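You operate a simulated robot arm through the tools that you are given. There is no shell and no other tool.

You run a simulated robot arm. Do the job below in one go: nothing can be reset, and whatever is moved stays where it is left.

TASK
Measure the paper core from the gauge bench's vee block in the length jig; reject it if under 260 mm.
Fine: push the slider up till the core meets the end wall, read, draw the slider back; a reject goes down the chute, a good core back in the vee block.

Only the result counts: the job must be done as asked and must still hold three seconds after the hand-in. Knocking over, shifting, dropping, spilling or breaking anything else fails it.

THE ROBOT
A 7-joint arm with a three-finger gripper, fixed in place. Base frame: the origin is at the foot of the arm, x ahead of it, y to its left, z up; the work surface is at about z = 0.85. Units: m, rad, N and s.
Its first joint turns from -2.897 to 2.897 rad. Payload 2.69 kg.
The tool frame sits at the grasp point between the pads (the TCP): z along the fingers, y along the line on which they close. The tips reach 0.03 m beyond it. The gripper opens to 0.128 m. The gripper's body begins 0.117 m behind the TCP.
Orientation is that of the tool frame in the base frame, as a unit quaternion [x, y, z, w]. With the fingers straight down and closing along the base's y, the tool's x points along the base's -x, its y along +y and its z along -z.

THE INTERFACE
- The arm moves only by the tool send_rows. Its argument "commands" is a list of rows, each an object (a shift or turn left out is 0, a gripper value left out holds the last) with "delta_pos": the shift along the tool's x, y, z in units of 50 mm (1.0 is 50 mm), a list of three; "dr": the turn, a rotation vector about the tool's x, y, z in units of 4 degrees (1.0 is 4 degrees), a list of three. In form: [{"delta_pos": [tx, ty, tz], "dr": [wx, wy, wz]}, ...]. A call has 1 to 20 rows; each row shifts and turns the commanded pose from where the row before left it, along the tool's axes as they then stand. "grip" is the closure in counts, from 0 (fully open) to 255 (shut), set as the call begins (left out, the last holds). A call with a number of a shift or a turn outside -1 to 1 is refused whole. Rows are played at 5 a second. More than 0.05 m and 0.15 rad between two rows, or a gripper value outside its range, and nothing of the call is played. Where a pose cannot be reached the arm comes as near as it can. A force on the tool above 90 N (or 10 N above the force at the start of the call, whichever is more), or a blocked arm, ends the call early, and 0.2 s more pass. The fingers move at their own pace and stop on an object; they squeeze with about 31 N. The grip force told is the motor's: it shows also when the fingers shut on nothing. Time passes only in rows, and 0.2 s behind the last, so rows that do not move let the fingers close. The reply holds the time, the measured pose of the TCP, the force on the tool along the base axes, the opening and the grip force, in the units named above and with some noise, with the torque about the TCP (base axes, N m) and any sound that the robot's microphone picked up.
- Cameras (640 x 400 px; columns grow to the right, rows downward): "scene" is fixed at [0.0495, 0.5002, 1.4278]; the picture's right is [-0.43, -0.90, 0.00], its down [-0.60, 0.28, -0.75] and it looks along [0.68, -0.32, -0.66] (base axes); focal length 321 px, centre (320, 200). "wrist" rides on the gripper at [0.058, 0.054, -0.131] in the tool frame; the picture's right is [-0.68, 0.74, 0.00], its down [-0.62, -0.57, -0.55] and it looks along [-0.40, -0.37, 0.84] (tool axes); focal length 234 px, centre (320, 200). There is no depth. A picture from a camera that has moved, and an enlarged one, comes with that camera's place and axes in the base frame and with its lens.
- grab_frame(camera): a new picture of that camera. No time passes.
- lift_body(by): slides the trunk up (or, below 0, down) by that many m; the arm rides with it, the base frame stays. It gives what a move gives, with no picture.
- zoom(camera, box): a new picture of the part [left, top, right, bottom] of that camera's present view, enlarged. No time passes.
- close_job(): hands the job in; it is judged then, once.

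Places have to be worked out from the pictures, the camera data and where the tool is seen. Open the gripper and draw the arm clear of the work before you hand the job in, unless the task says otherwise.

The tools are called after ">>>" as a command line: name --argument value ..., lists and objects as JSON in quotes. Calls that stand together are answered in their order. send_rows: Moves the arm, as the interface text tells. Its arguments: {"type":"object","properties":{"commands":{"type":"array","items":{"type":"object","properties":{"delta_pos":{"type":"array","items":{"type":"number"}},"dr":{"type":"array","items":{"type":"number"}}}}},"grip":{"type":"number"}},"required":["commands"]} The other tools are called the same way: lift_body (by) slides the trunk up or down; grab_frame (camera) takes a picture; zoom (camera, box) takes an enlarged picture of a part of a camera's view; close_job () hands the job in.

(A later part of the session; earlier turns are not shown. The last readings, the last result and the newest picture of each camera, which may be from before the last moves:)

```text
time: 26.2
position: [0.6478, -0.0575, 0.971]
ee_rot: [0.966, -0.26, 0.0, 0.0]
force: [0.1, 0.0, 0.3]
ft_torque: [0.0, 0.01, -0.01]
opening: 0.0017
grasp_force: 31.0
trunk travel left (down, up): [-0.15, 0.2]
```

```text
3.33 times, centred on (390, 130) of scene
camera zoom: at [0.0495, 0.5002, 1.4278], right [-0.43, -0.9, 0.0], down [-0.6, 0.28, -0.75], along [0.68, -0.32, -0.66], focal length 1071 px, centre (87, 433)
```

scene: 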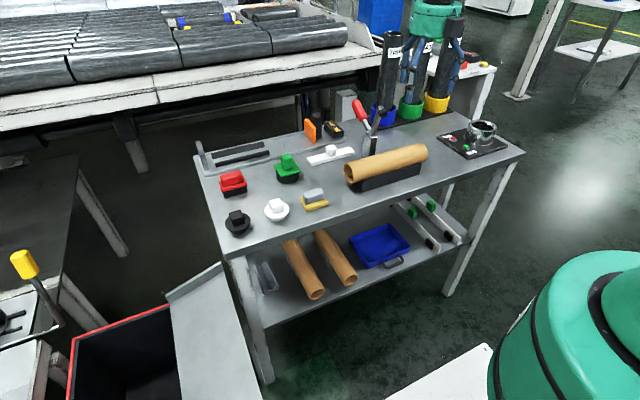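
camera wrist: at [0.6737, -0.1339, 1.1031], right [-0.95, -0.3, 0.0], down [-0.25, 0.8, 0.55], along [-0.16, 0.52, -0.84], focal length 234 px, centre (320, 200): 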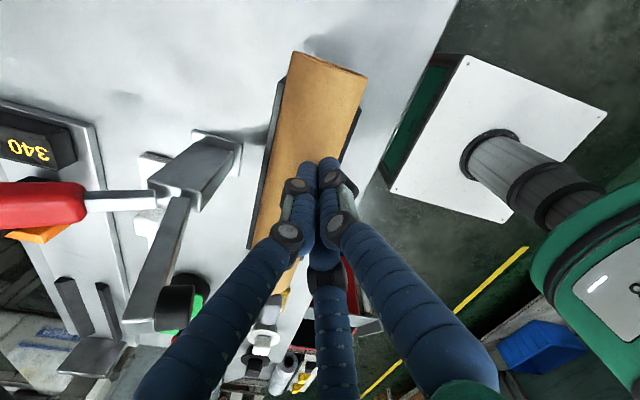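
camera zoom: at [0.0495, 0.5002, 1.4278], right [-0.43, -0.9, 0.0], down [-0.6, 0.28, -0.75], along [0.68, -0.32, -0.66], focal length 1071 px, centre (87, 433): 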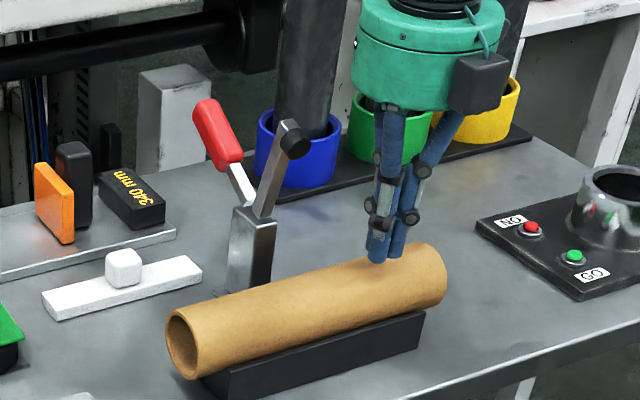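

The fingers slid off over the top of the core (opening 1.7 mm) while the core stayed in the vee block undisturbed. I reopen to about 94 mm and go lower this time, feeling for the vee block's top in small steps.

>>> send_rows --commands '[{"delta_pos": [0, 0, -0.3]}, {"delta_pos": [0, 0, 0]}, {"delta_pos": [0, 0, 0]}, {"delta_pos": [0, 0, 0.4]}, {"delta_pos": [0, 0, 0.4]}, {"delta_pos": [0, 0, 0.3]}, {"delta_pos": [0, 0, 0.1]}, {"delta_pos": [0, 0, 0]}]' --grip 68

>>> grab_frame --camera "wrist"

>>> zoom --camera "scene" --box '[350, 100, 440, 190]'

```text
time: 28.0
position: [0.6495, -0.0582, 0.9269]
ee_rot: [0.966, -0.26, 0.0, 0.0]
force: [-0.1, 0.1, 0.1]
ft_torque: [-0.01, 0.02, -0.02]
opening: 0.0939
grasp_force: 0.1
trunk travel left (down, up): [-0.15, 0.2]
```

```text
taken
camera wrist: at [0.6744, -0.1339, 1.0578], right [-0.95, -0.3, 0.0], down [-0.25, 0.8, 0.55], along [-0.16, 0.52, -0.84], focal length 234 px, centre (320, 200)
```

wrist: 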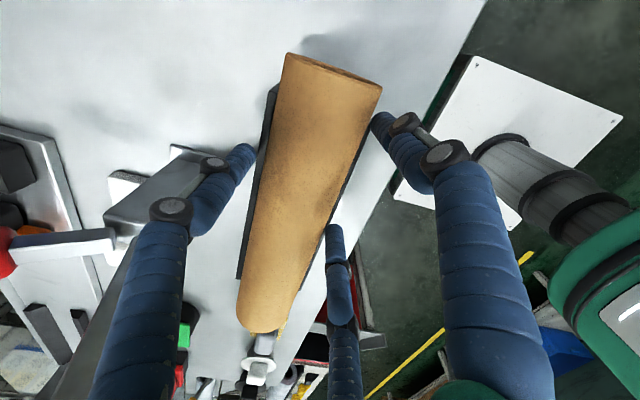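

```text
4.44 times, centred on (395, 145) of scene
camera zoom: at [0.0495, 0.5002, 1.4278], right [-0.43, -0.9, 0.0], down [-0.6, 0.28, -0.75], along [0.68, -0.32, -0.66], focal length 1428 px, centre (-13, 444)
```

zoom: 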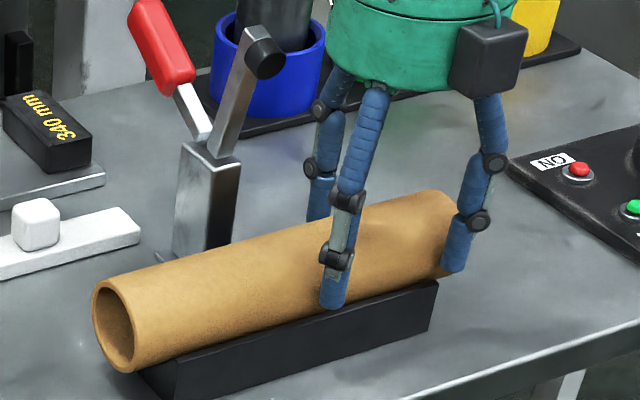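

The near finger tip is just at the block's top edge level. I step down millimetre by millimetre and read the force.

>>> send_rows --commands '[{"delta_pos": [0, 0, 0.04]}, {"delta_pos": [0, 0, 0.04]}, {"delta_pos": [0, 0, 0.04]}, {"delta_pos": [0, 0, 0]}]'

>>> send_rows --commands '[{"delta_pos": [0, 0, 0.03]}, {"delta_pos": [0, 0, 0]}]'

```text
time: 29.0
position: [0.6476, -0.0578, 0.919]
ee_rot: [0.966, -0.259, 0.0, 0.001]
force: [0.6, -0.7, -0.6]
ft_torque: [-0.03, 0.01, -0.02]
opening: 0.0939
grasp_force: 0.0
trunk travel left (down, up): [-0.15, 0.2]
```

```text
time: 29.6
position: [0.6486, -0.0583, 0.9184]
ee_rot: [0.966, -0.258, 0.0, 0.0]
force: [-0.2, -0.7, -0.3]
ft_torque: [-0.01, -0.01, 0.01]
opening: 0.0937
grasp_force: 0.0
trunk travel left (down, up): [-0.15, 0.2]
```

No contact yet at about 0.9185; I continue with two more 1.5 mm steps.

>>> send_rows --commands '[{"delta_pos": [0, 0, 0.03]}, {"delta_pos": [0, 0, 0]}]'

>>> send_rows --commands '[{"delta_pos": [0, 0, 0.03]}, {"delta_pos": [0, 0, 0]}]'

>>> zoom --camera "scene" --box '[370, 130, 440, 190]'

```text
time: 30.2
position: [0.6487, -0.0571, 0.9177]
ee_rot: [0.966, -0.26, 0.0, 0.001]
force: [-0.8, -0.7, 0.0]
ft_torque: [-0.01, -0.01, -0.02]
opening: 0.0939
grasp_force: 0.0
trunk travel left (down, up): [-0.15, 0.2]
```

```text
time: 30.8
position: [0.6485, -0.0573, 0.9151]
ee_rot: [0.966, -0.259, 0.0, -0.001]
force: [-0.3, 0.1, -0.4]
ft_torque: [0.03, 0.02, 0.03]
opening: 0.0937
grasp_force: 0.1
trunk travel left (down, up): [-0.15, 0.2]
```

```text
6.67 times, centred on (405, 160) of scene
camera zoom: at [0.0495, 0.5002, 1.4278], right [-0.43, -0.9, 0.0], down [-0.6, 0.28, -0.75], along [0.68, -0.32, -0.66], focal length 2141 px, centre (-247, 467)
```

zoom: 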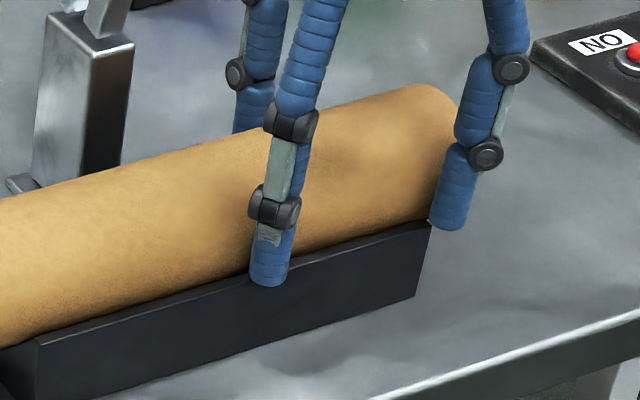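

The fingertip now looks slightly below the block's top edge but outside its face, so closing here could catch the block's side. I rise, narrow to about 88 mm so tips are over the block top, and feel for it again.

>>> send_rows --commands '[{"delta_pos": [0, 0, -0.14]}, {"delta_pos": [0, 0, 0]}]'

>>> send_rows --commands '[{"delta_pos": [0, 0, 0]}, {"delta_pos": [0, 0, 0]}]' --grip 82

>>> send_rows --commands '[{"delta_pos": [0, 0, 0.03]}, {"delta_pos": [0, 0, 0.03]}, {"delta_pos": [0, 0, 0]}]'

>>> zoom --camera "scene" --box '[370, 130, 440, 190]'

```text
time: 31.4
position: [0.6478, -0.0581, 0.9234]
ee_rot: [0.966, -0.259, 0.0, 0.0]
force: [0.0, 0.2, 0.1]
ft_torque: [-0.03, 0.01, 0.02]
opening: 0.0937
grasp_force: 0.0
trunk travel left (down, up): [-0.15, 0.2]
```

```text
time: 32.0
position: [0.649, -0.0574, 0.9227]
ee_rot: [0.966, -0.259, 0.0, 0.0]
force: [-0.4, -0.3, 0.4]
ft_torque: [0.01, 0.06, 0.0]
opening: 0.0871
grasp_force: 0.5
trunk travel left (down, up): [-0.15, 0.2]
```

```text
time: 32.8
position: [0.6489, -0.0579, 0.9203]
ee_rot: [0.966, -0.259, 0.0, 0.001]
force: [-1.2, 1.1, -0.4]
ft_torque: [0.0, 0.01, -0.02]
opening: 0.087
grasp_force: 0.3
trunk travel left (down, up): [-0.15, 0.2]
```

```text
6.67 times, centred on (405, 160) of scene
camera zoom: at [0.0495, 0.5002, 1.4278], right [-0.43, -0.9, 0.0], down [-0.6, 0.28, -0.75], along [0.68, -0.32, -0.66], focal length 2141 px, centre (-247, 467)
```

zoom: 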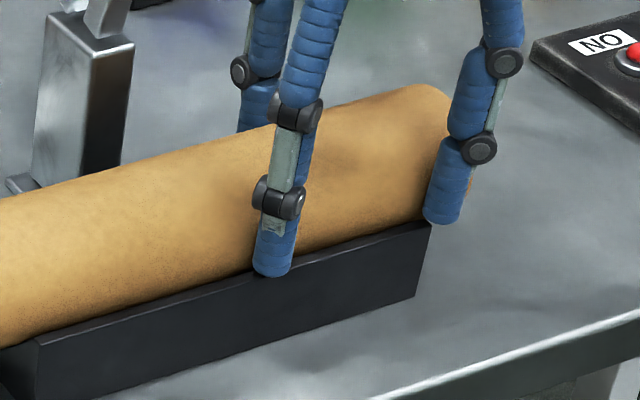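

Tips are now over the block top. I keep stepping down, reading the force each time.

>>> send_rows --commands '[{"delta_pos": [0, 0, 0.03]}, {"delta_pos": [0, 0, 0]}]'

>>> send_rows --commands '[{"delta_pos": [0, 0, 0.03]}, {"delta_pos": [0, 0, 0]}]'

>>> zoom --camera "scene" --box '[370, 130, 440, 190]'

```text
time: 33.4
position: [0.6489, -0.0569, 0.9182]
ee_rot: [0.966, -0.258, 0.0, -0.001]
force: [-0.3, -0.5, -0.8]
ft_torque: [0.01, 0.02, 0.02]
opening: 0.087
grasp_force: 0.1
trunk travel left (down, up): [-0.15, 0.2]
```

```text
time: 34.0
position: [0.6486, -0.0578, 0.9176]
ee_rot: [0.966, -0.259, 0.0, 0.0]
force: [-1.3, 0.0, 0.5]
ft_torque: [-0.03, 0.03, 0.0]
opening: 0.0873
grasp_force: 0.6
trunk travel left (down, up): [-0.15, 0.2]
```

```text
6.67 times, centred on (405, 160) of scene
camera zoom: at [0.0495, 0.5002, 1.4278], right [-0.43, -0.9, 0.0], down [-0.6, 0.28, -0.75], along [0.68, -0.32, -0.66], focal length 2141 px, centre (-247, 467)
```

zoom: 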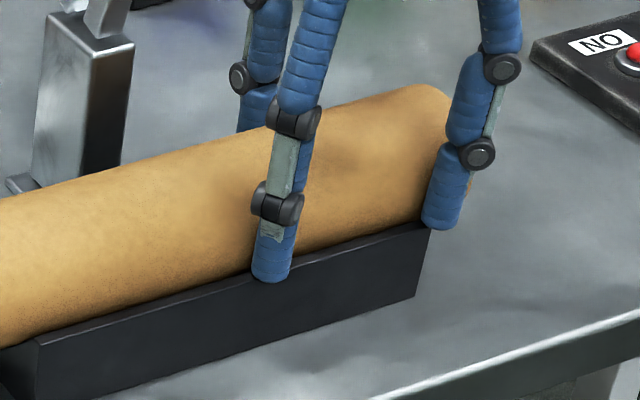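

Still free at 0.9176 (tips ≈0.888). Two more small steps down.

>>> send_rows --commands '[{"delta_pos": [0, 0, 0.03]}, {"delta_pos": [0, 0, 0]}]'

>>> send_rows --commands '[{"delta_pos": [0, 0, 0.03]}, {"delta_pos": [0, 0, 0]}]'

>>> zoom --camera "scene" --box '[370, 130, 440, 190]'

```text
time: 34.6
position: [0.6478, -0.0575, 0.9161]
ee_rot: [0.966, -0.259, 0.001, 0.0]
force: [-1.4, -0.4, 7.8]
ft_torque: [0.43, 0.22, 0.16]
opening: 0.0883
grasp_force: 0.9
trunk travel left (down, up): [-0.15, 0.2]
```

```text
time: 35.2
position: [0.6494, -0.0575, 0.914]
ee_rot: [0.966, -0.259, 0.002, 0.001]
force: [-7.7, 5.2, 34.9]
ft_torque: [0.99, 0.65, 0.14]
opening: 0.0928
grasp_force: 11.5
trunk travel left (down, up): [-0.15, 0.2]
```

```text
6.67 times, centred on (405, 160) of scene
camera zoom: at [0.0495, 0.5002, 1.4278], right [-0.43, -0.9, 0.0], down [-0.6, 0.28, -0.75], along [0.68, -0.32, -0.66], focal length 2141 px, centre (-247, 467)
```

zoom: 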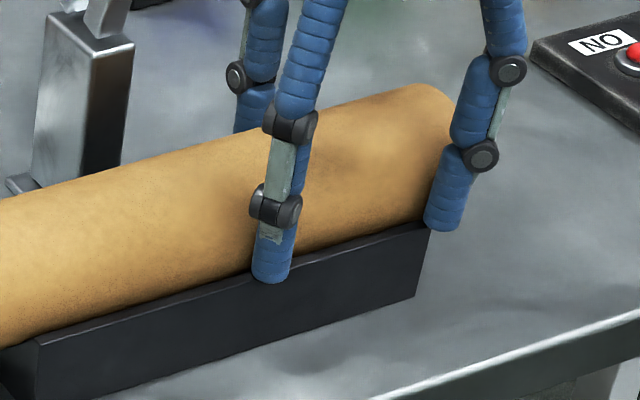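

The near finger touches the block top with the TCP at about 0.9165, so tips at ~0.8865. I rise 3 mm to be just free, then close and watch the grip settle.

>>> send_rows --commands '[{"delta_pos": [0, 0, -0.055]}, {"delta_pos": [0, 0, 0]}]'

>>> send_rows --commands '[{"delta_pos": [0, 0, 0]}, {"delta_pos": [0, 0, 0]}]' --grip 92

>>> send_rows --commands '[{"delta_pos": [0, 0, 0]}, {"delta_pos": [0, 0, 0]}, {"delta_pos": [0, 0, 0]}]' --grip 100

>>> zoom --camera "scene" --box '[350, 110, 440, 190]'

>>> grab_frame --camera "wrist"

```text
time: 35.8
position: [0.6474, -0.0573, 0.9153]
ee_rot: [0.966, -0.258, 0.0, 0.0]
force: [1.8, 1.0, 7.1]
ft_torque: [0.28, 0.05, -0.21]
opening: 0.0884
grasp_force: 1.0
trunk travel left (down, up): [-0.15, 0.2]
```

```text
time: 36.4
position: [0.6477, -0.0572, 0.9164]
ee_rot: [0.966, -0.259, 0.001, 0.0]
force: [-0.6, 3.3, 7.5]
ft_torque: [0.48, 0.19, -0.07]
opening: 0.085
grasp_force: 3.6
trunk travel left (down, up): [-0.15, 0.2]
```

```text
time: 37.2
position: [0.6467, -0.0571, 0.9183]
ee_rot: [0.966, -0.259, 0.0, 0.0]
force: [-5.7, 5.1, 10.9]
ft_torque: [0.52, 0.19, 0.08]
opening: 0.0831
grasp_force: 31.0
trunk travel left (down, up): [-0.15, 0.2]
```

```text
5.00 times, centred on (395, 150) of scene
camera zoom: at [0.0495, 0.5002, 1.4278], right [-0.43, -0.9, 0.0], down [-0.6, 0.28, -0.75], along [0.68, -0.32, -0.66], focal length 1606 px, centre (-55, 450)
```

zoom: 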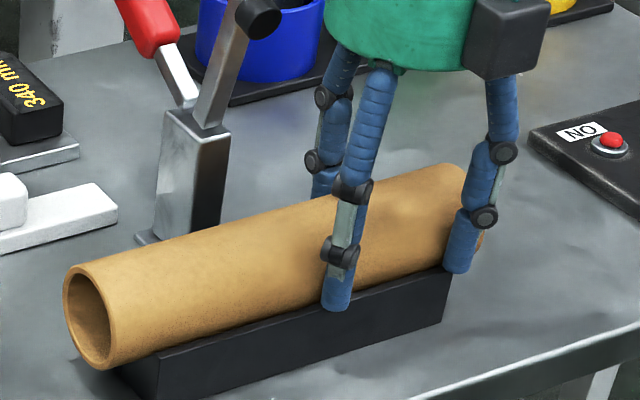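

```text
taken
camera wrist: at [0.6733, -0.1337, 1.048], right [-0.95, -0.3, 0.0], down [-0.25, 0.8, 0.55], along [-0.16, 0.52, -0.84], focal length 234 px, centre (320, 200)
```

wrist: 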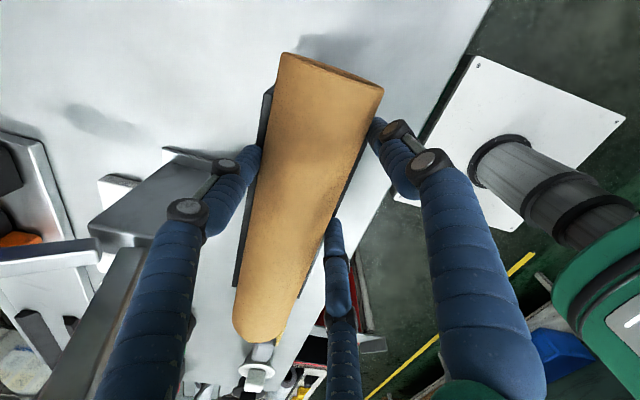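

Gripped at 83 mm with 31 N. I lift in small increments to see whether the core comes along.

>>> send_rows --commands '[{"delta_pos": [0, 0, -0.06]}, {"delta_pos": [0, 0, 0]}]'

>>> send_rows --commands '[{"delta_pos": [0, 0, -0.06]}, {"delta_pos": [0, 0, 0]}]'

>>> zoom --camera "scene" --box '[350, 110, 440, 190]'

```text
time: 37.8
position: [0.6465, -0.0575, 0.9202]
ee_rot: [0.966, -0.259, 0.0, 0.0]
force: [-0.1, 0.5, -1.3]
ft_torque: [-0.07, 0.01, -0.02]
opening: 0.0824
grasp_force: 31.0
trunk travel left (down, up): [-0.15, 0.2]
```

```text
time: 38.4
position: [0.6475, -0.0571, 0.9232]
ee_rot: [0.966, -0.259, 0.001, 0.0]
force: [-0.7, -0.3, -2.2]
ft_torque: [-0.07, -0.02, 0.0]
opening: 0.0823
grasp_force: 31.2
trunk travel left (down, up): [-0.15, 0.2]
```

```text
5.00 times, centred on (395, 150) of scene
camera zoom: at [0.0495, 0.5002, 1.4278], right [-0.43, -0.9, 0.0], down [-0.6, 0.28, -0.75], along [0.68, -0.32, -0.66], focal length 1606 px, centre (-55, 450)
```

zoom: 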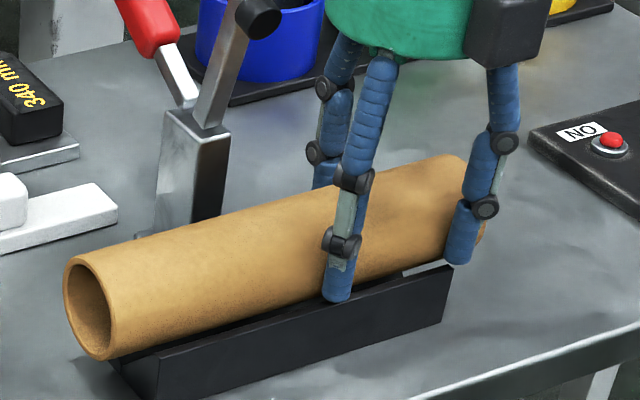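

The core is up off the vee block, nearly level, and the load cell shows about 2 N of weight. I continue lifting.

>>> send_rows --commands '[{"delta_pos": [0, 0, -0.2]}, {"delta_pos": [0, 0, -0.3]}, {"delta_pos": [0, 0, -0.4]}, {"delta_pos": [0, 0, -0.5]}, {"delta_pos": [0, 0, -0.5]}, {"delta_pos": [0, 0, -0.5]}, {"delta_pos": [0, 0, 0]}]'

>>> grab_frame --camera "scene"

>>> grab_frame --camera "wrist"

```text
time: 40.0
position: [0.648, -0.056, 1.041]
ee_rot: [0.966, -0.259, 0.0, 0.0]
force: [0.6, -0.8, -1.2]
ft_torque: [-0.11, -0.08, -0.03]
opening: 0.0823
grasp_force: 31.4
trunk travel left (down, up): [-0.15, 0.2]
```

```text
taken
```

scene: 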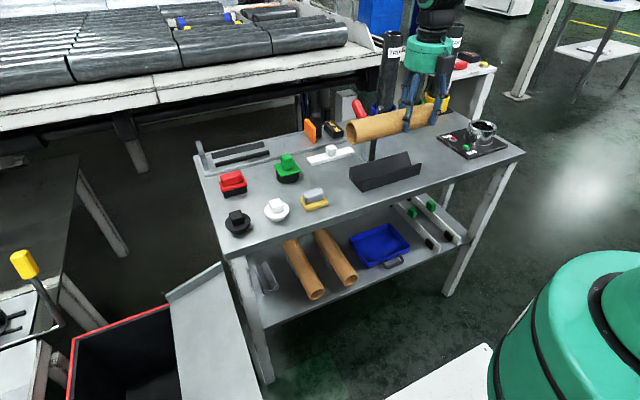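

```text
taken
camera wrist: at [0.6736, -0.1329, 1.1732], right [-0.95, -0.3, 0.0], down [-0.25, 0.8, 0.55], along [-0.16, 0.52, -0.84], focal length 234 px, centre (320, 200)
```

wrist: 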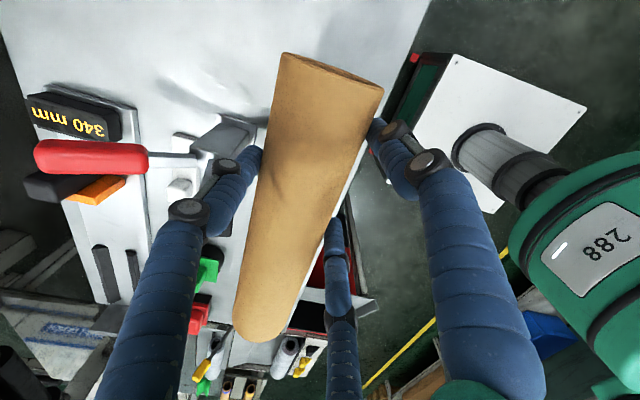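

The core is held steadily, and the vee block stayed in place. I raise to clear the clamp and carry the core toward the jig.

>>> send_rows --commands '[{"delta_pos": [0, 0, -0.6]}, {"delta_pos": [0, 0, -0.6]}, {"delta_pos": [0, 0, -0.6]}, {"delta_pos": [0, 0, -0.58]}, {"delta_pos": [0.08, -0.4, 0]}, {"delta_pos": [0.08, -0.4, 0]}, {"delta_pos": [0.08, -0.4, 0]}, {"delta_pos": [0.08, -0.4, 0]}, {"delta_pos": [0.08, -0.4, 0]}, {"delta_pos": [0.08, -0.4, 0]}, {"delta_pos": [0.08, -0.4, 0]}, {"delta_pos": [0.08, -0.4, 0]}, {"delta_pos": [0.08, -0.4, 0]}, {"delta_pos": [0.08, -0.4, 0]}, {"delta_pos": [0, 0, 0]}]'

>>> grab_frame --camera "wrist"

>>> grab_frame --camera "scene"

```text
time: 43.2
position: [0.7826, 0.0959, 1.1608]
ee_rot: [0.966, -0.258, 0.0, 0.001]
force: [0.9, 0.7, -1.7]
ft_torque: [-0.1, 0.04, -0.01]
opening: 0.0822
grasp_force: 31.1
trunk travel left (down, up): [-0.15, 0.2]
```

```text
taken
camera wrist: at [0.8087, 0.0199, 1.2923], right [-0.95, -0.3, 0.0], down [-0.25, 0.8, 0.55], along [-0.16, 0.52, -0.84], focal length 234 px, centre (320, 200)
```

wrist: 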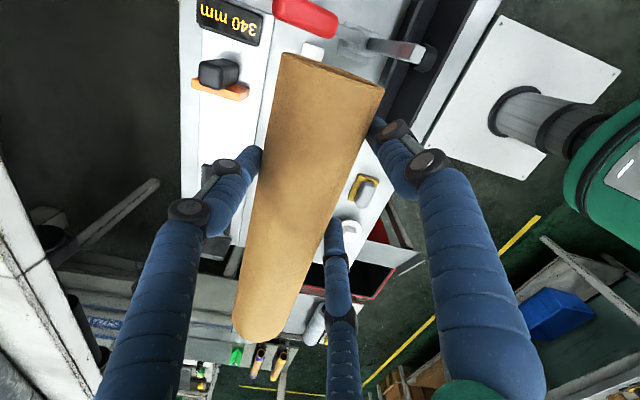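

```text
taken
```

scene: 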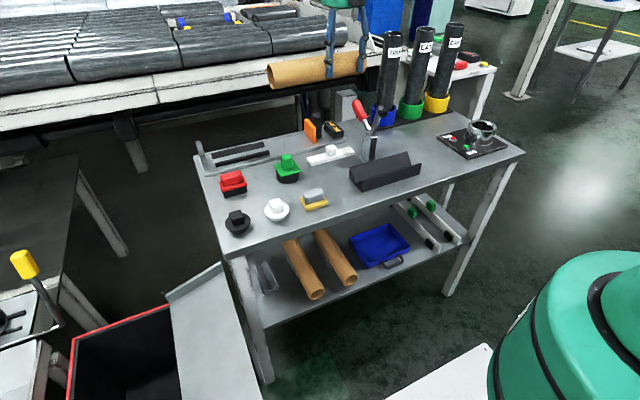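

The core is held well and I have a fine top view of the slider. I zoom in to measure the slider's handle and the display.

>>> zoom --camera "wrist" --box '[170, 0, 290, 120]'

>>> zoom --camera "scene" --box '[190, 110, 360, 190]'

```text
3.33 times, centred on (230, 60) of wrist
camera zoom: at [0.8087, 0.0199, 1.2923], right [-0.95, -0.3, 0.0], down [-0.25, 0.8, 0.55], along [-0.16, 0.52, -0.84], focal length 781 px, centre (620, 667)
```

zoom: 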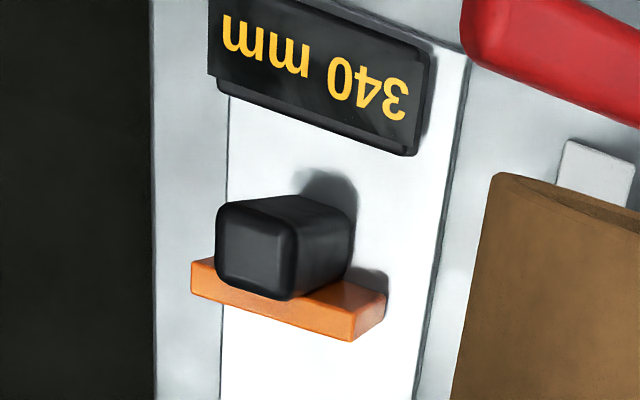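

```text
3.76 times, centred on (275, 150) of scene
camera zoom: at [0.0495, 0.5002, 1.4278], right [-0.43, -0.9, 0.0], down [-0.6, 0.28, -0.75], along [0.68, -0.32, -0.66], focal length 1209 px, centre (489, 388)
```

zoom: 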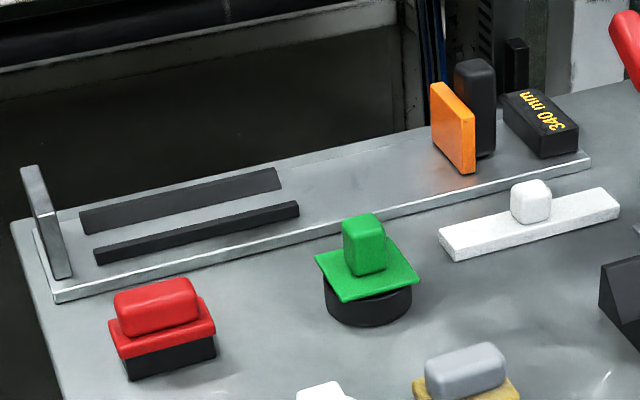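

Slider handle is a 30×25 mm post centred near (0.936, 0.092), and the V-shaped cradle is centred near x≈0.935. I carry the core over the cradle: TCP target (0.9215, 0.255).

>>> send_rows --commands '[{"delta_pos": [0.102, -0.518, 0]}, {"delta_pos": [0.102, -0.518, 0]}, {"delta_pos": [0.102, -0.518, 0]}, {"delta_pos": [0.102, -0.518, 0]}, {"delta_pos": [0.102, -0.518, 0]}, {"delta_pos": [0.102, -0.518, 0]}, {"delta_pos": [0.102, -0.518, 0]}, {"delta_pos": [0.102, -0.518, 0]}, {"delta_pos": [0, 0, 0]}]'

>>> grab_frame --camera "wrist"

>>> grab_frame --camera "scene"

```text
time: 45.2
position: [0.9218, 0.2559, 1.1606]
ee_rot: [0.966, -0.259, -0.001, 0.0]
force: [-0.8, 0.8, -1.9]
ft_torque: [-0.13, 0.07, 0.0]
opening: 0.0824
grasp_force: 30.7
trunk travel left (down, up): [-0.15, 0.2]
```

```text
taken
camera wrist: at [0.9486, 0.1792, 1.2922], right [-0.95, -0.3, 0.0], down [-0.25, 0.8, 0.55], along [-0.16, 0.52, -0.84], focal length 234 px, centre (320, 200)
```

wrist: 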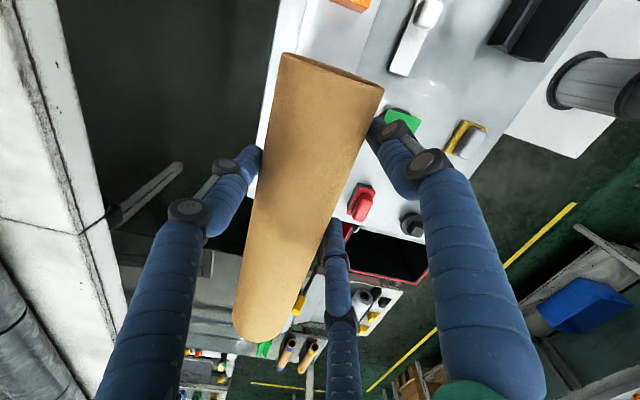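

```text
taken
```

scene: 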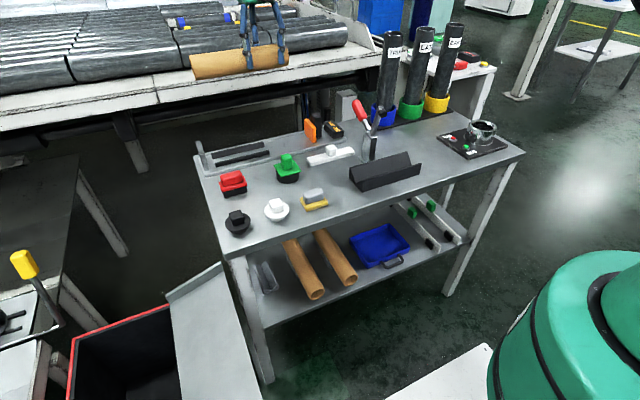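

In position over the jig; core should span y≈0.184–0.442 between slider (0.125) and wall (0.465). I lower to just above wall-top level and inspect.

>>> send_rows --commands '[{"delta_pos": [0, 0, 0.5]}, {"delta_pos": [0, 0, 0.5]}, {"delta_pos": [0, 0, 0.5]}, {"delta_pos": [0, 0, 0.5]}, {"delta_pos": [0, 0, 0.5]}, {"delta_pos": [0, 0, 0.5]}, {"delta_pos": [0, 0, 0.5]}, {"delta_pos": [0, 0, 0.3]}, {"delta_pos": [0, 0, 0]}]'

>>> grab_frame --camera "wrist"

>>> zoom --camera "scene" --box '[190, 80, 360, 190]'

```text
time: 47.2
position: [0.9227, 0.2538, 0.9712]
ee_rot: [0.966, -0.258, 0.0, 0.0]
force: [0.2, 0.0, -1.6]
ft_torque: [-0.1, 0.04, 0.01]
opening: 0.0823
grasp_force: 31.5
trunk travel left (down, up): [-0.15, 0.2]
```

```text
taken
camera wrist: at [0.9482, 0.1782, 1.1022], right [-0.95, -0.3, 0.0], down [-0.25, 0.8, 0.55], along [-0.16, 0.52, -0.84], focal length 234 px, centre (320, 200)
```

wrist: 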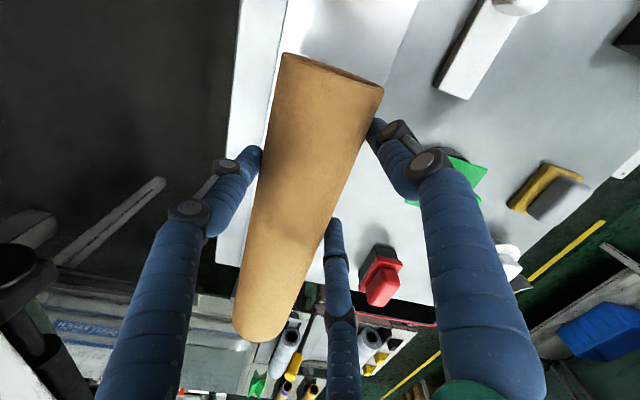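

```text
3.64 times, centred on (275, 135) of scene
camera zoom: at [0.0495, 0.5002, 1.4278], right [-0.43, -0.9, 0.0], down [-0.6, 0.28, -0.75], along [0.68, -0.32, -0.66], focal length 1168 px, centre (484, 436)
```

zoom: 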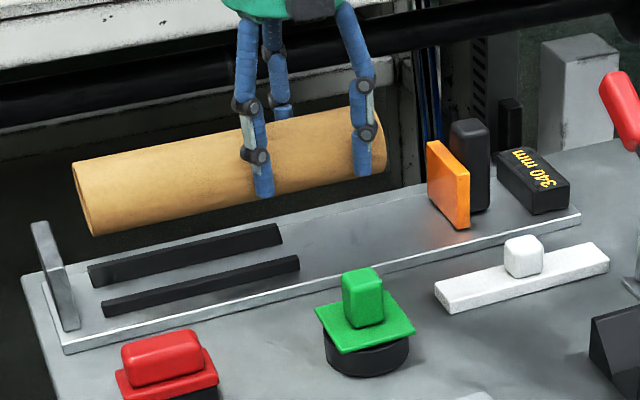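

Alignment looks right: the core is above the V rails, clear of wall and slider. I lower further, then step down gently to feel the rails.

>>> send_rows --commands '[{"delta_pos": [0, 0, 0.3]}, {"delta_pos": [0, 0, 0.3]}, {"delta_pos": [0, 0, 0.2]}, {"delta_pos": [0, 0, 0.1]}, {"delta_pos": [0, 0, 0]}]'

>>> send_rows --commands '[{"delta_pos": [0, 0, 0.06]}, {"delta_pos": [0, 0, 0.04]}, {"delta_pos": [0, 0, 0]}]'

>>> zoom --camera "scene" --box '[190, 90, 340, 190]'

```text
time: 48.4
position: [0.9225, 0.2542, 0.9259]
ee_rot: [0.966, -0.259, 0.0, -0.001]
force: [-0.4, 0.0, -1.6]
ft_torque: [-0.08, 0.02, 0.01]
opening: 0.0825
grasp_force: 30.9
trunk travel left (down, up): [-0.15, 0.2]
```

```text
time: 49.2
position: [0.9219, 0.2544, 0.921]
ee_rot: [0.966, -0.258, -0.001, 0.0]
force: [0.7, 0.0, -0.8]
ft_torque: [-0.09, 0.02, -0.01]
opening: 0.0822
grasp_force: 31.6
trunk travel left (down, up): [-0.15, 0.2]
```

```text
4.00 times, centred on (265, 140) of scene
camera zoom: at [0.0495, 0.5002, 1.4278], right [-0.43, -0.9, 0.0], down [-0.6, 0.28, -0.75], along [0.68, -0.32, -0.66], focal length 1285 px, centre (540, 440)
```

zoom: 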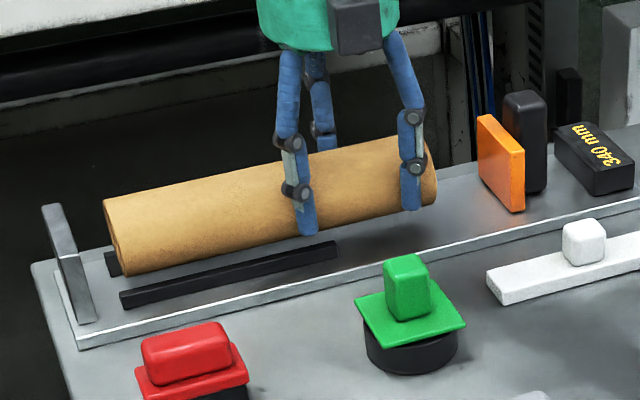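

Still in free air at 0.921. Stepping down 2 mm at a time.

>>> send_rows --commands '[{"delta_pos": [0, 0, 0.04]}, {"delta_pos": [0, 0, 0.04]}, {"delta_pos": [0, 0, 0]}]'

>>> send_rows --commands '[{"delta_pos": [0, 0, 0.04]}, {"delta_pos": [0, 0, 0]}]'

>>> zoom --camera "scene" --box '[190, 90, 340, 190]'

```text
time: 50.0
position: [0.9221, 0.2544, 0.9168]
ee_rot: [0.966, -0.259, 0.001, 0.0]
force: [-1.0, -0.1, -1.5]
ft_torque: [-0.13, 0.05, -0.02]
opening: 0.0823
grasp_force: 30.6
trunk travel left (down, up): [-0.15, 0.2]
```

```text
time: 50.6
position: [0.9217, 0.2544, 0.9148]
ee_rot: [0.966, -0.259, 0.0, 0.0]
force: [-0.5, 0.2, -1.3]
ft_torque: [-0.05, 0.01, -0.02]
opening: 0.0822
grasp_force: 31.1
trunk travel left (down, up): [-0.15, 0.2]
```

```text
4.00 times, centred on (265, 140) of scene
camera zoom: at [0.0495, 0.5002, 1.4278], right [-0.43, -0.9, 0.0], down [-0.6, 0.28, -0.75], along [0.68, -0.32, -0.66], focal length 1285 px, centre (540, 440)
```

zoom: 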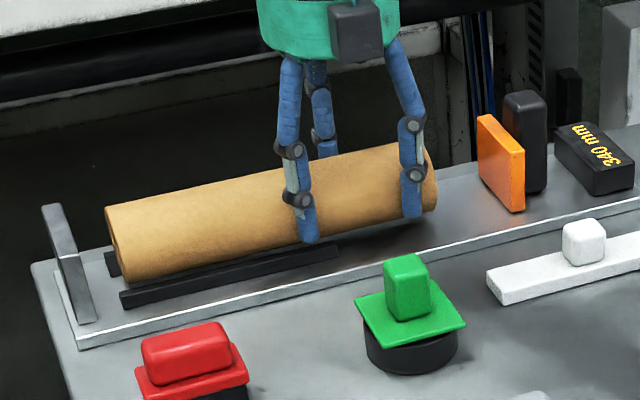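

Getting close to the rails; continuing with small steps and reading the load.

>>> send_rows --commands '[{"delta_pos": [0, 0, 0.04]}, {"delta_pos": [0, 0, 0]}]'

>>> send_rows --commands '[{"delta_pos": [0, 0, 0.04]}, {"delta_pos": [0, 0, 0]}]'

>>> zoom --camera "scene" --box '[190, 90, 340, 190]'

```text
time: 51.2
position: [0.9223, 0.2549, 0.9125]
ee_rot: [0.966, -0.259, 0.0, 0.0]
force: [-0.3, -0.7, -1.2]
ft_torque: [-0.09, 0.04, 0.01]
opening: 0.0822
grasp_force: 30.9
trunk travel left (down, up): [-0.15, 0.2]
```

```text
time: 51.8
position: [0.9219, 0.2546, 0.9125]
ee_rot: [0.966, -0.26, 0.001, 0.0]
force: [-1.2, 0.4, -1.7]
ft_torque: [-0.09, 0.02, 0.0]
opening: 0.0824
grasp_force: 30.9
trunk travel left (down, up): [-0.15, 0.2]
```

```text
4.00 times, centred on (265, 140) of scene
camera zoom: at [0.0495, 0.5002, 1.4278], right [-0.43, -0.9, 0.0], down [-0.6, 0.28, -0.75], along [0.68, -0.32, -0.66], focal length 1285 px, centre (540, 440)
```

zoom: 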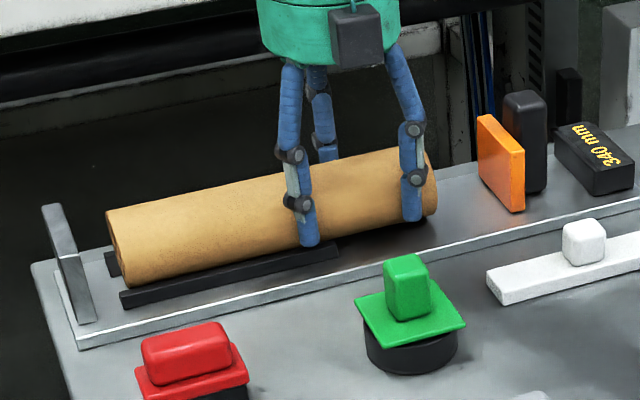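

No contact yet at about 0.911; continuing down.

>>> send_rows --commands '[{"delta_pos": [0, 0, 0.04]}, {"delta_pos": [0, 0, 0]}]'

>>> send_rows --commands '[{"delta_pos": [0, 0, 0.03]}, {"delta_pos": [0, 0, 0]}]'

>>> zoom --camera "scene" --box '[190, 90, 340, 190]'

```text
time: 52.4
position: [0.9214, 0.2554, 0.9093]
ee_rot: [0.966, -0.259, 0.0, 0.0]
force: [1.3, -1.0, -2.0]
ft_torque: [-0.07, 0.0, -0.02]
opening: 0.0822
grasp_force: 31.3
trunk travel left (down, up): [-0.15, 0.2]
```

```text
time: 53.0
position: [0.9225, 0.254, 0.9085]
ee_rot: [0.966, -0.259, 0.0, 0.0]
force: [-1.1, -1.1, 3.8]
ft_torque: [0.83, 0.02, 0.18]
opening: 0.0823
grasp_force: 31.3
trunk travel left (down, up): [-0.15, 0.2]
```

```text
4.00 times, centred on (265, 140) of scene
camera zoom: at [0.0495, 0.5002, 1.4278], right [-0.43, -0.9, 0.0], down [-0.6, 0.28, -0.75], along [0.68, -0.32, -0.66], focal length 1285 px, centre (540, 440)
```

zoom: 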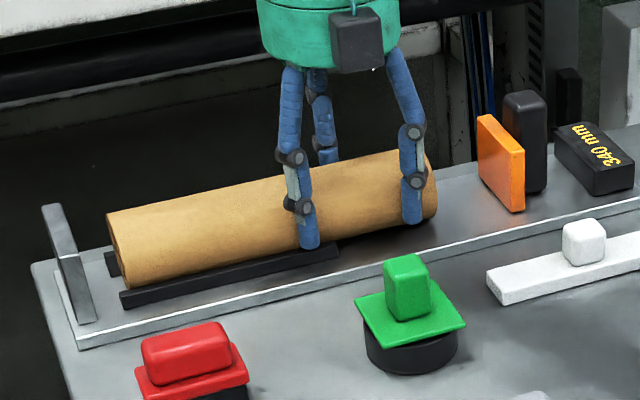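

The +y end of the core has touched the rails (torque shows contact near y≈0.42). I lower 2 mm more so it seats along the rails.

>>> send_rows --commands '[{"delta_pos": [0, 0, 0.03]}, {"delta_pos": [0, 0, 0]}]'

>>> zoom --camera "scene" --box '[190, 90, 340, 190]'

```text
time: 53.6
position: [0.9225, 0.2538, 0.9088]
ee_rot: [0.966, -0.259, 0.001, 0.0]
force: [-1.5, -1.7, 13.9]
ft_torque: [0.24, -0.1, 0.01]
opening: 0.082
grasp_force: 30.6
trunk travel left (down, up): [-0.15, 0.2]
```

```text
4.00 times, centred on (265, 140) of scene
camera zoom: at [0.0495, 0.5002, 1.4278], right [-0.43, -0.9, 0.0], down [-0.6, 0.28, -0.75], along [0.68, -0.32, -0.66], focal length 1285 px, centre (540, 440)
```

zoom: 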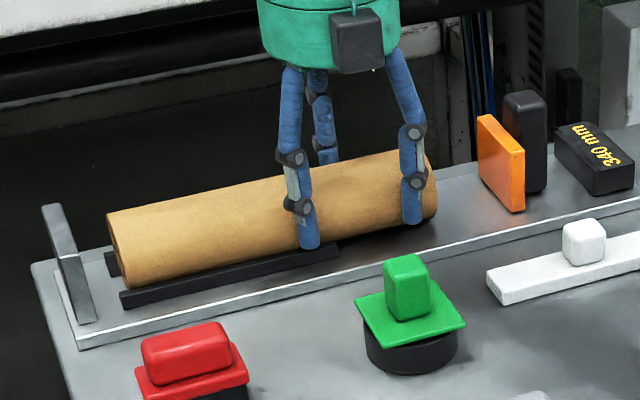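

It is seated on the rails now (contact spread along them). I release by opening the fingers moderately.

>>> send_rows --commands '[{"delta_pos": [0, 0, 0]}, {"delta_pos": [0, 0, 0]}]' --grip 70

>>> grab_frame --camera "wrist"

>>> zoom --camera "scene" --box '[190, 90, 340, 190]'

```text
time: 54.2
position: [0.9226, 0.2547, 0.9049]
ee_rot: [0.966, -0.259, 0.001, 0.0]
force: [0.0, -0.4, 0.1]
ft_torque: [0.03, 0.0, 0.0]
opening: 0.0928
grasp_force: 0.1
trunk travel left (down, up): [-0.15, 0.2]
```

```text
taken
camera wrist: at [0.9473, 0.1781, 1.0374], right [-0.95, -0.3, 0.0], down [-0.25, 0.8, 0.55], along [-0.16, 0.52, -0.84], focal length 234 px, centre (320, 200)
```

wrist: 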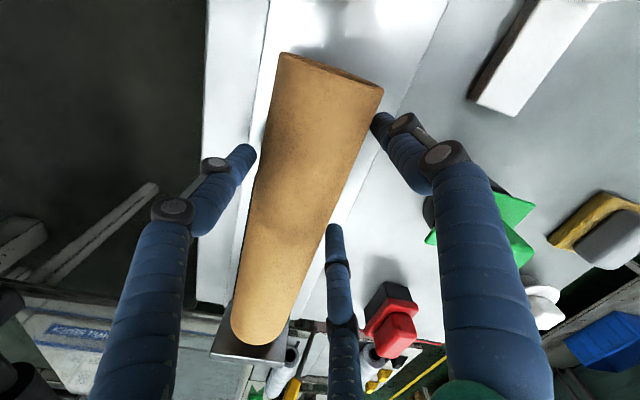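

```text
4.00 times, centred on (265, 140) of scene
camera zoom: at [0.0495, 0.5002, 1.4278], right [-0.43, -0.9, 0.0], down [-0.6, 0.28, -0.75], along [0.68, -0.32, -0.66], focal length 1285 px, centre (540, 440)
```

zoom: 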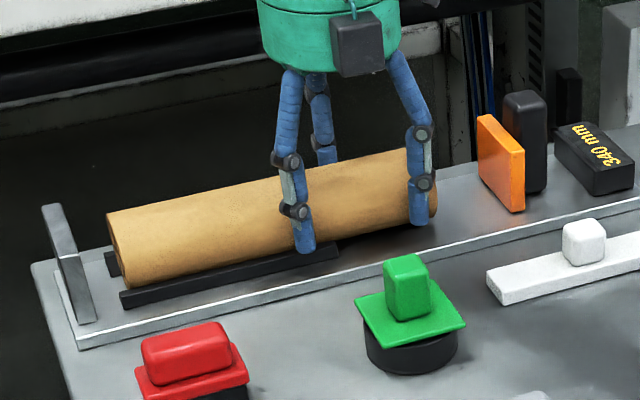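

The core lies in the V rails by itself now. I rise clear and move over to the slider handle.

>>> send_rows --commands '[{"delta_pos": [0, 0, -0.3]}, {"delta_pos": [0, 0, -0.4]}, {"delta_pos": [0, 0, -0.6]}, {"delta_pos": [0, 0, -0.6]}, {"delta_pos": [0, 0, -0.6]}, {"delta_pos": [0, 0, 0]}]'

>>> send_rows --commands '[{"delta_pos": [0.465, 0.67, 0]}, {"delta_pos": [0.465, 0.67, 0]}, {"delta_pos": [0.465, 0.67, 0]}, {"delta_pos": [0.465, 0.67, 0]}, {"delta_pos": [0, 0, 0]}]'

>>> grab_frame --camera "wrist"

>>> grab_frame --camera "scene"

```text
time: 55.6
position: [0.9208, 0.2533, 1.0311]
ee_rot: [0.966, -0.259, -0.001, 0.001]
force: [-0.7, 0.1, -0.3]
ft_torque: [0.01, -0.06, -0.03]
opening: 0.093
grasp_force: 0.0
trunk travel left (down, up): [-0.15, 0.2]
```

```text
time: 56.8
position: [0.9339, 0.0908, 1.0308]
ee_rot: [0.966, -0.259, 0.0, 0.0]
force: [-0.4, -0.7, -0.1]
ft_torque: [0.05, 0.01, -0.02]
opening: 0.093
grasp_force: 0.0
trunk travel left (down, up): [-0.15, 0.2]
```

```text
taken
camera wrist: at [0.9605, 0.0143, 1.1624], right [-0.95, -0.3, 0.0], down [-0.25, 0.8, 0.55], along [-0.16, 0.52, -0.84], focal length 234 px, centre (320, 200)
```

wrist: 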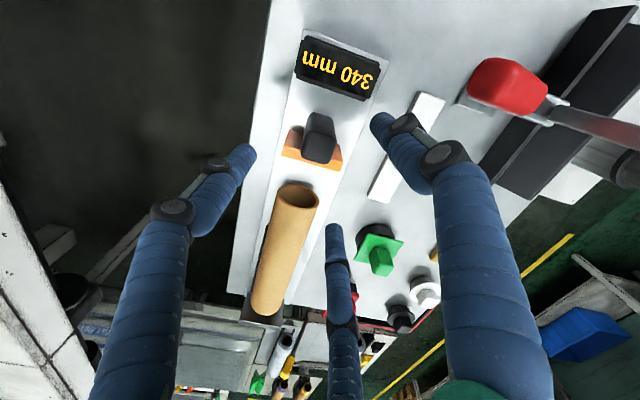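

```text
taken
```

scene: 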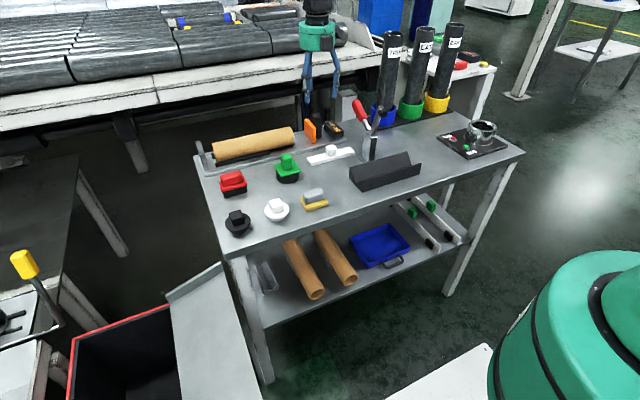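

The core lies neatly in the cradle. I zoom on the slider and the free end of the core to refine the handle's position.

>>> zoom --camera "wrist" --box '[240, 20, 400, 200]'

>>> zoom --camera "scene" --box '[190, 80, 360, 190]'

```text
2.22 times, centred on (320, 110) of wrist
camera zoom: at [0.9605, 0.0143, 1.1624], right [-0.95, -0.3, 0.0], down [-0.25, 0.8, 0.55], along [-0.16, 0.52, -0.84], focal length 520 px, centre (320, 400)
```

zoom: 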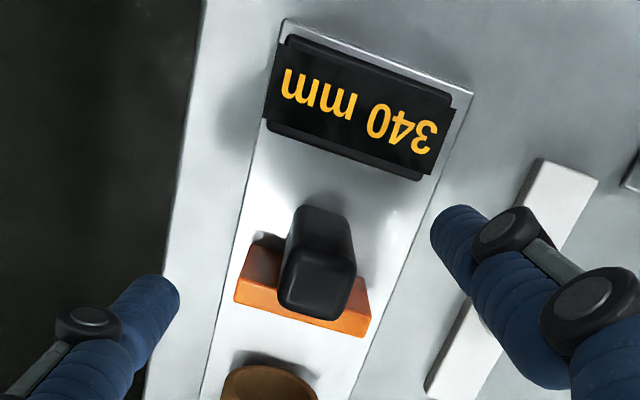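

```text
3.64 times, centred on (275, 135) of scene
camera zoom: at [0.0495, 0.5002, 1.4278], right [-0.43, -0.9, 0.0], down [-0.6, 0.28, -0.75], along [0.68, -0.32, -0.66], focal length 1168 px, centre (484, 436)
```

zoom: 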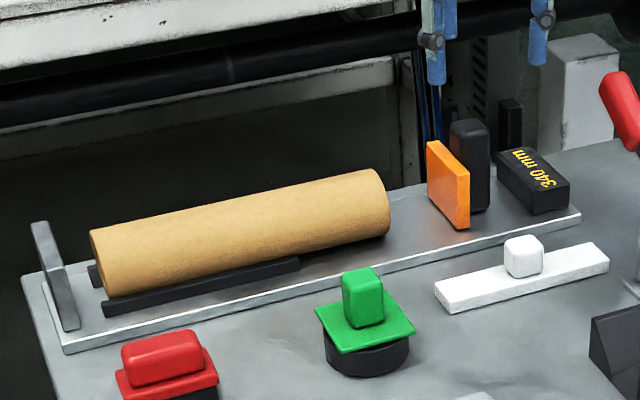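

Triangulation gives the handle top at z≈0.943, centred (0.9376, 0.0925); the orange plate's top is ≈0.914 and the core's top ≈0.917. I lower the open hand around the handle with tips at about 0.923.

>>> send_rows --commands '[{"delta_pos": [0.047, -0.067, 0]}, {"delta_pos": [0, 0, 0.5]}, {"delta_pos": [0, 0, 0.5]}, {"delta_pos": [0, 0, 0.35]}, {"delta_pos": [0, 0, 0.2]}, {"delta_pos": [0, 0, 0]}]'

>>> send_rows --commands '[{"delta_pos": [0, 0, 0]}, {"delta_pos": [0, 0, 0]}]' --grip 140

>>> grab_frame --camera "wrist"

>>> zoom --camera "scene" --box '[260, 80, 370, 170]'

```text
time: 58.2
position: [0.9385, 0.0936, 0.9531]
ee_rot: [0.966, -0.259, 0.001, 0.0]
force: [-0.6, 0.3, -0.2]
ft_torque: [-0.02, -0.01, -0.03]
opening: 0.0928
grasp_force: 0.1
trunk travel left (down, up): [-0.15, 0.2]
```

```text
time: 58.8
position: [0.9389, 0.0944, 0.9535]
ee_rot: [0.966, -0.259, 0.0, 0.0]
force: [-0.5, -0.3, -0.3]
ft_torque: [0.01, -0.03, 0.0]
opening: 0.0576
grasp_force: 0.0
trunk travel left (down, up): [-0.15, 0.2]
```

```text
taken
camera wrist: at [0.9646, 0.0174, 1.0854], right [-0.95, -0.3, 0.0], down [-0.25, 0.8, 0.55], along [-0.16, 0.52, -0.84], focal length 234 px, centre (320, 200)
```

wrist: 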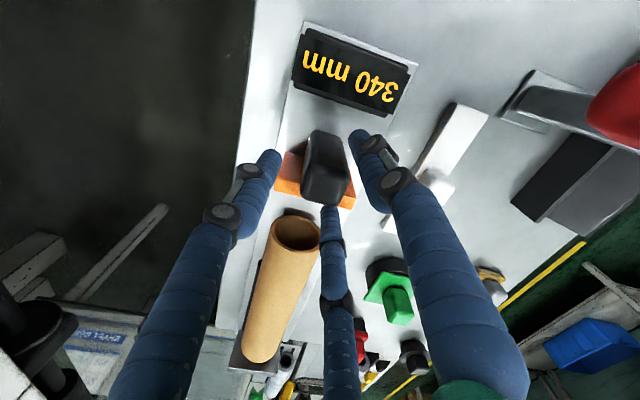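

```text
4.44 times, centred on (315, 125) of scene
camera zoom: at [0.0495, 0.5002, 1.4278], right [-0.43, -0.9, 0.0], down [-0.6, 0.28, -0.75], along [0.68, -0.32, -0.66], focal length 1428 px, centre (342, 533)
```

zoom: 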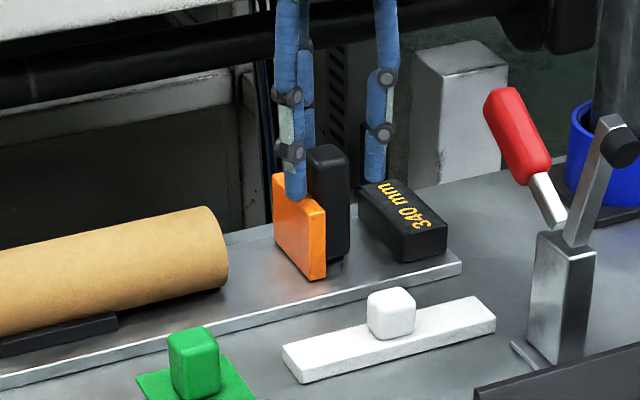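

The three digits surround the handle post with the display visible between. I close gently onto it.

>>> send_rows --commands '[{"delta_pos": [0.07, -0.04, 0]}, {"delta_pos": [0, 0, 0]}, {"delta_pos": [0, 0, 0]}]' --grip 165

>>> grab_frame --camera "wrist"

```text
time: 59.6
position: [0.9439, 0.094, 0.955]
ee_rot: [0.966, -0.259, 0.0, 0.0]
force: [-0.4, -0.4, 0.1]
ft_torque: [-0.02, -0.01, -0.03]
opening: 0.0451
grasp_force: 0.0
trunk travel left (down, up): [-0.15, 0.2]
```

```text
taken
camera wrist: at [0.9689, 0.0174, 1.0855], right [-0.95, -0.3, 0.0], down [-0.25, 0.8, 0.55], along [-0.16, 0.52, -0.84], focal length 234 px, centre (320, 200)
```

wrist: 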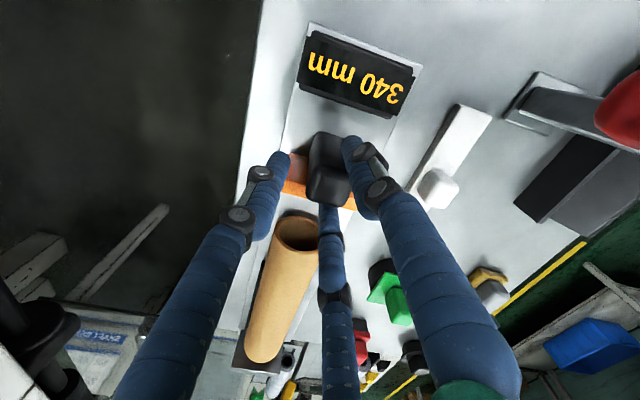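

Nearly in touch on all sides. I close a little further and check for contact.

>>> send_rows --commands '[{"delta_pos": [0, 0, 0]}, {"delta_pos": [0, 0, 0]}]' --grip 182

>>> send_rows --commands '[{"delta_pos": [0, 0, 0]}, {"delta_pos": [0, 0, 0]}]' --grip 195

>>> grab_frame --camera "wrist"

>>> zoom --camera "scene" --box '[260, 80, 370, 170]'

```text
time: 60.2
position: [0.9425, 0.0947, 0.9548]
ee_rot: [0.966, -0.259, 0.0, -0.001]
force: [-0.4, 6.0, -1.0]
ft_torque: [0.18, 0.04, -0.03]
opening: 0.0405
grasp_force: 2.8
trunk travel left (down, up): [-0.15, 0.2]
```

```text
time: 60.8
position: [0.9419, 0.0955, 0.9547]
ee_rot: [0.966, -0.259, 0.0, 0.0]
force: [-7.9, 14.6, -0.3]
ft_torque: [0.49, -0.07, -0.17]
opening: 0.0369
grasp_force: 45.1
trunk travel left (down, up): [-0.15, 0.2]
```

```text
taken
camera wrist: at [0.9683, 0.0189, 1.0854], right [-0.95, -0.3, 0.0], down [-0.25, 0.8, 0.55], along [-0.17, 0.52, -0.84], focal length 234 px, centre (320, 200)
```

wrist: 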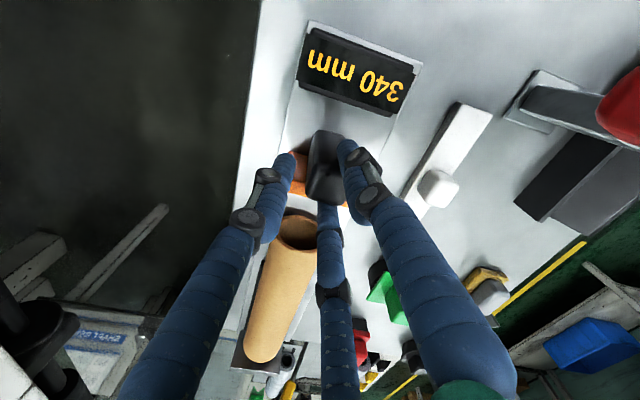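

```text
4.44 times, centred on (315, 125) of scene
camera zoom: at [0.0495, 0.5002, 1.4278], right [-0.43, -0.9, 0.0], down [-0.6, 0.28, -0.75], along [0.68, -0.32, -0.66], focal length 1428 px, centre (342, 533)
```

zoom: 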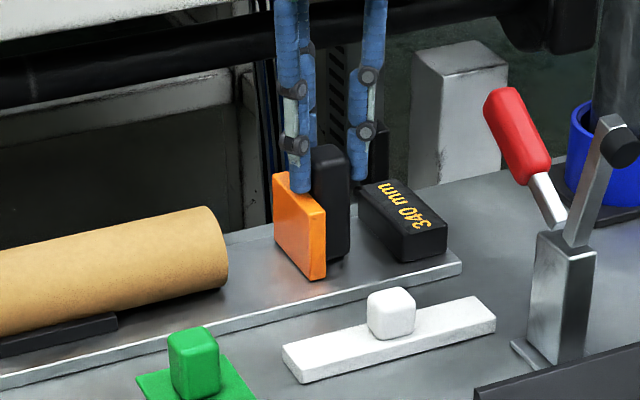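

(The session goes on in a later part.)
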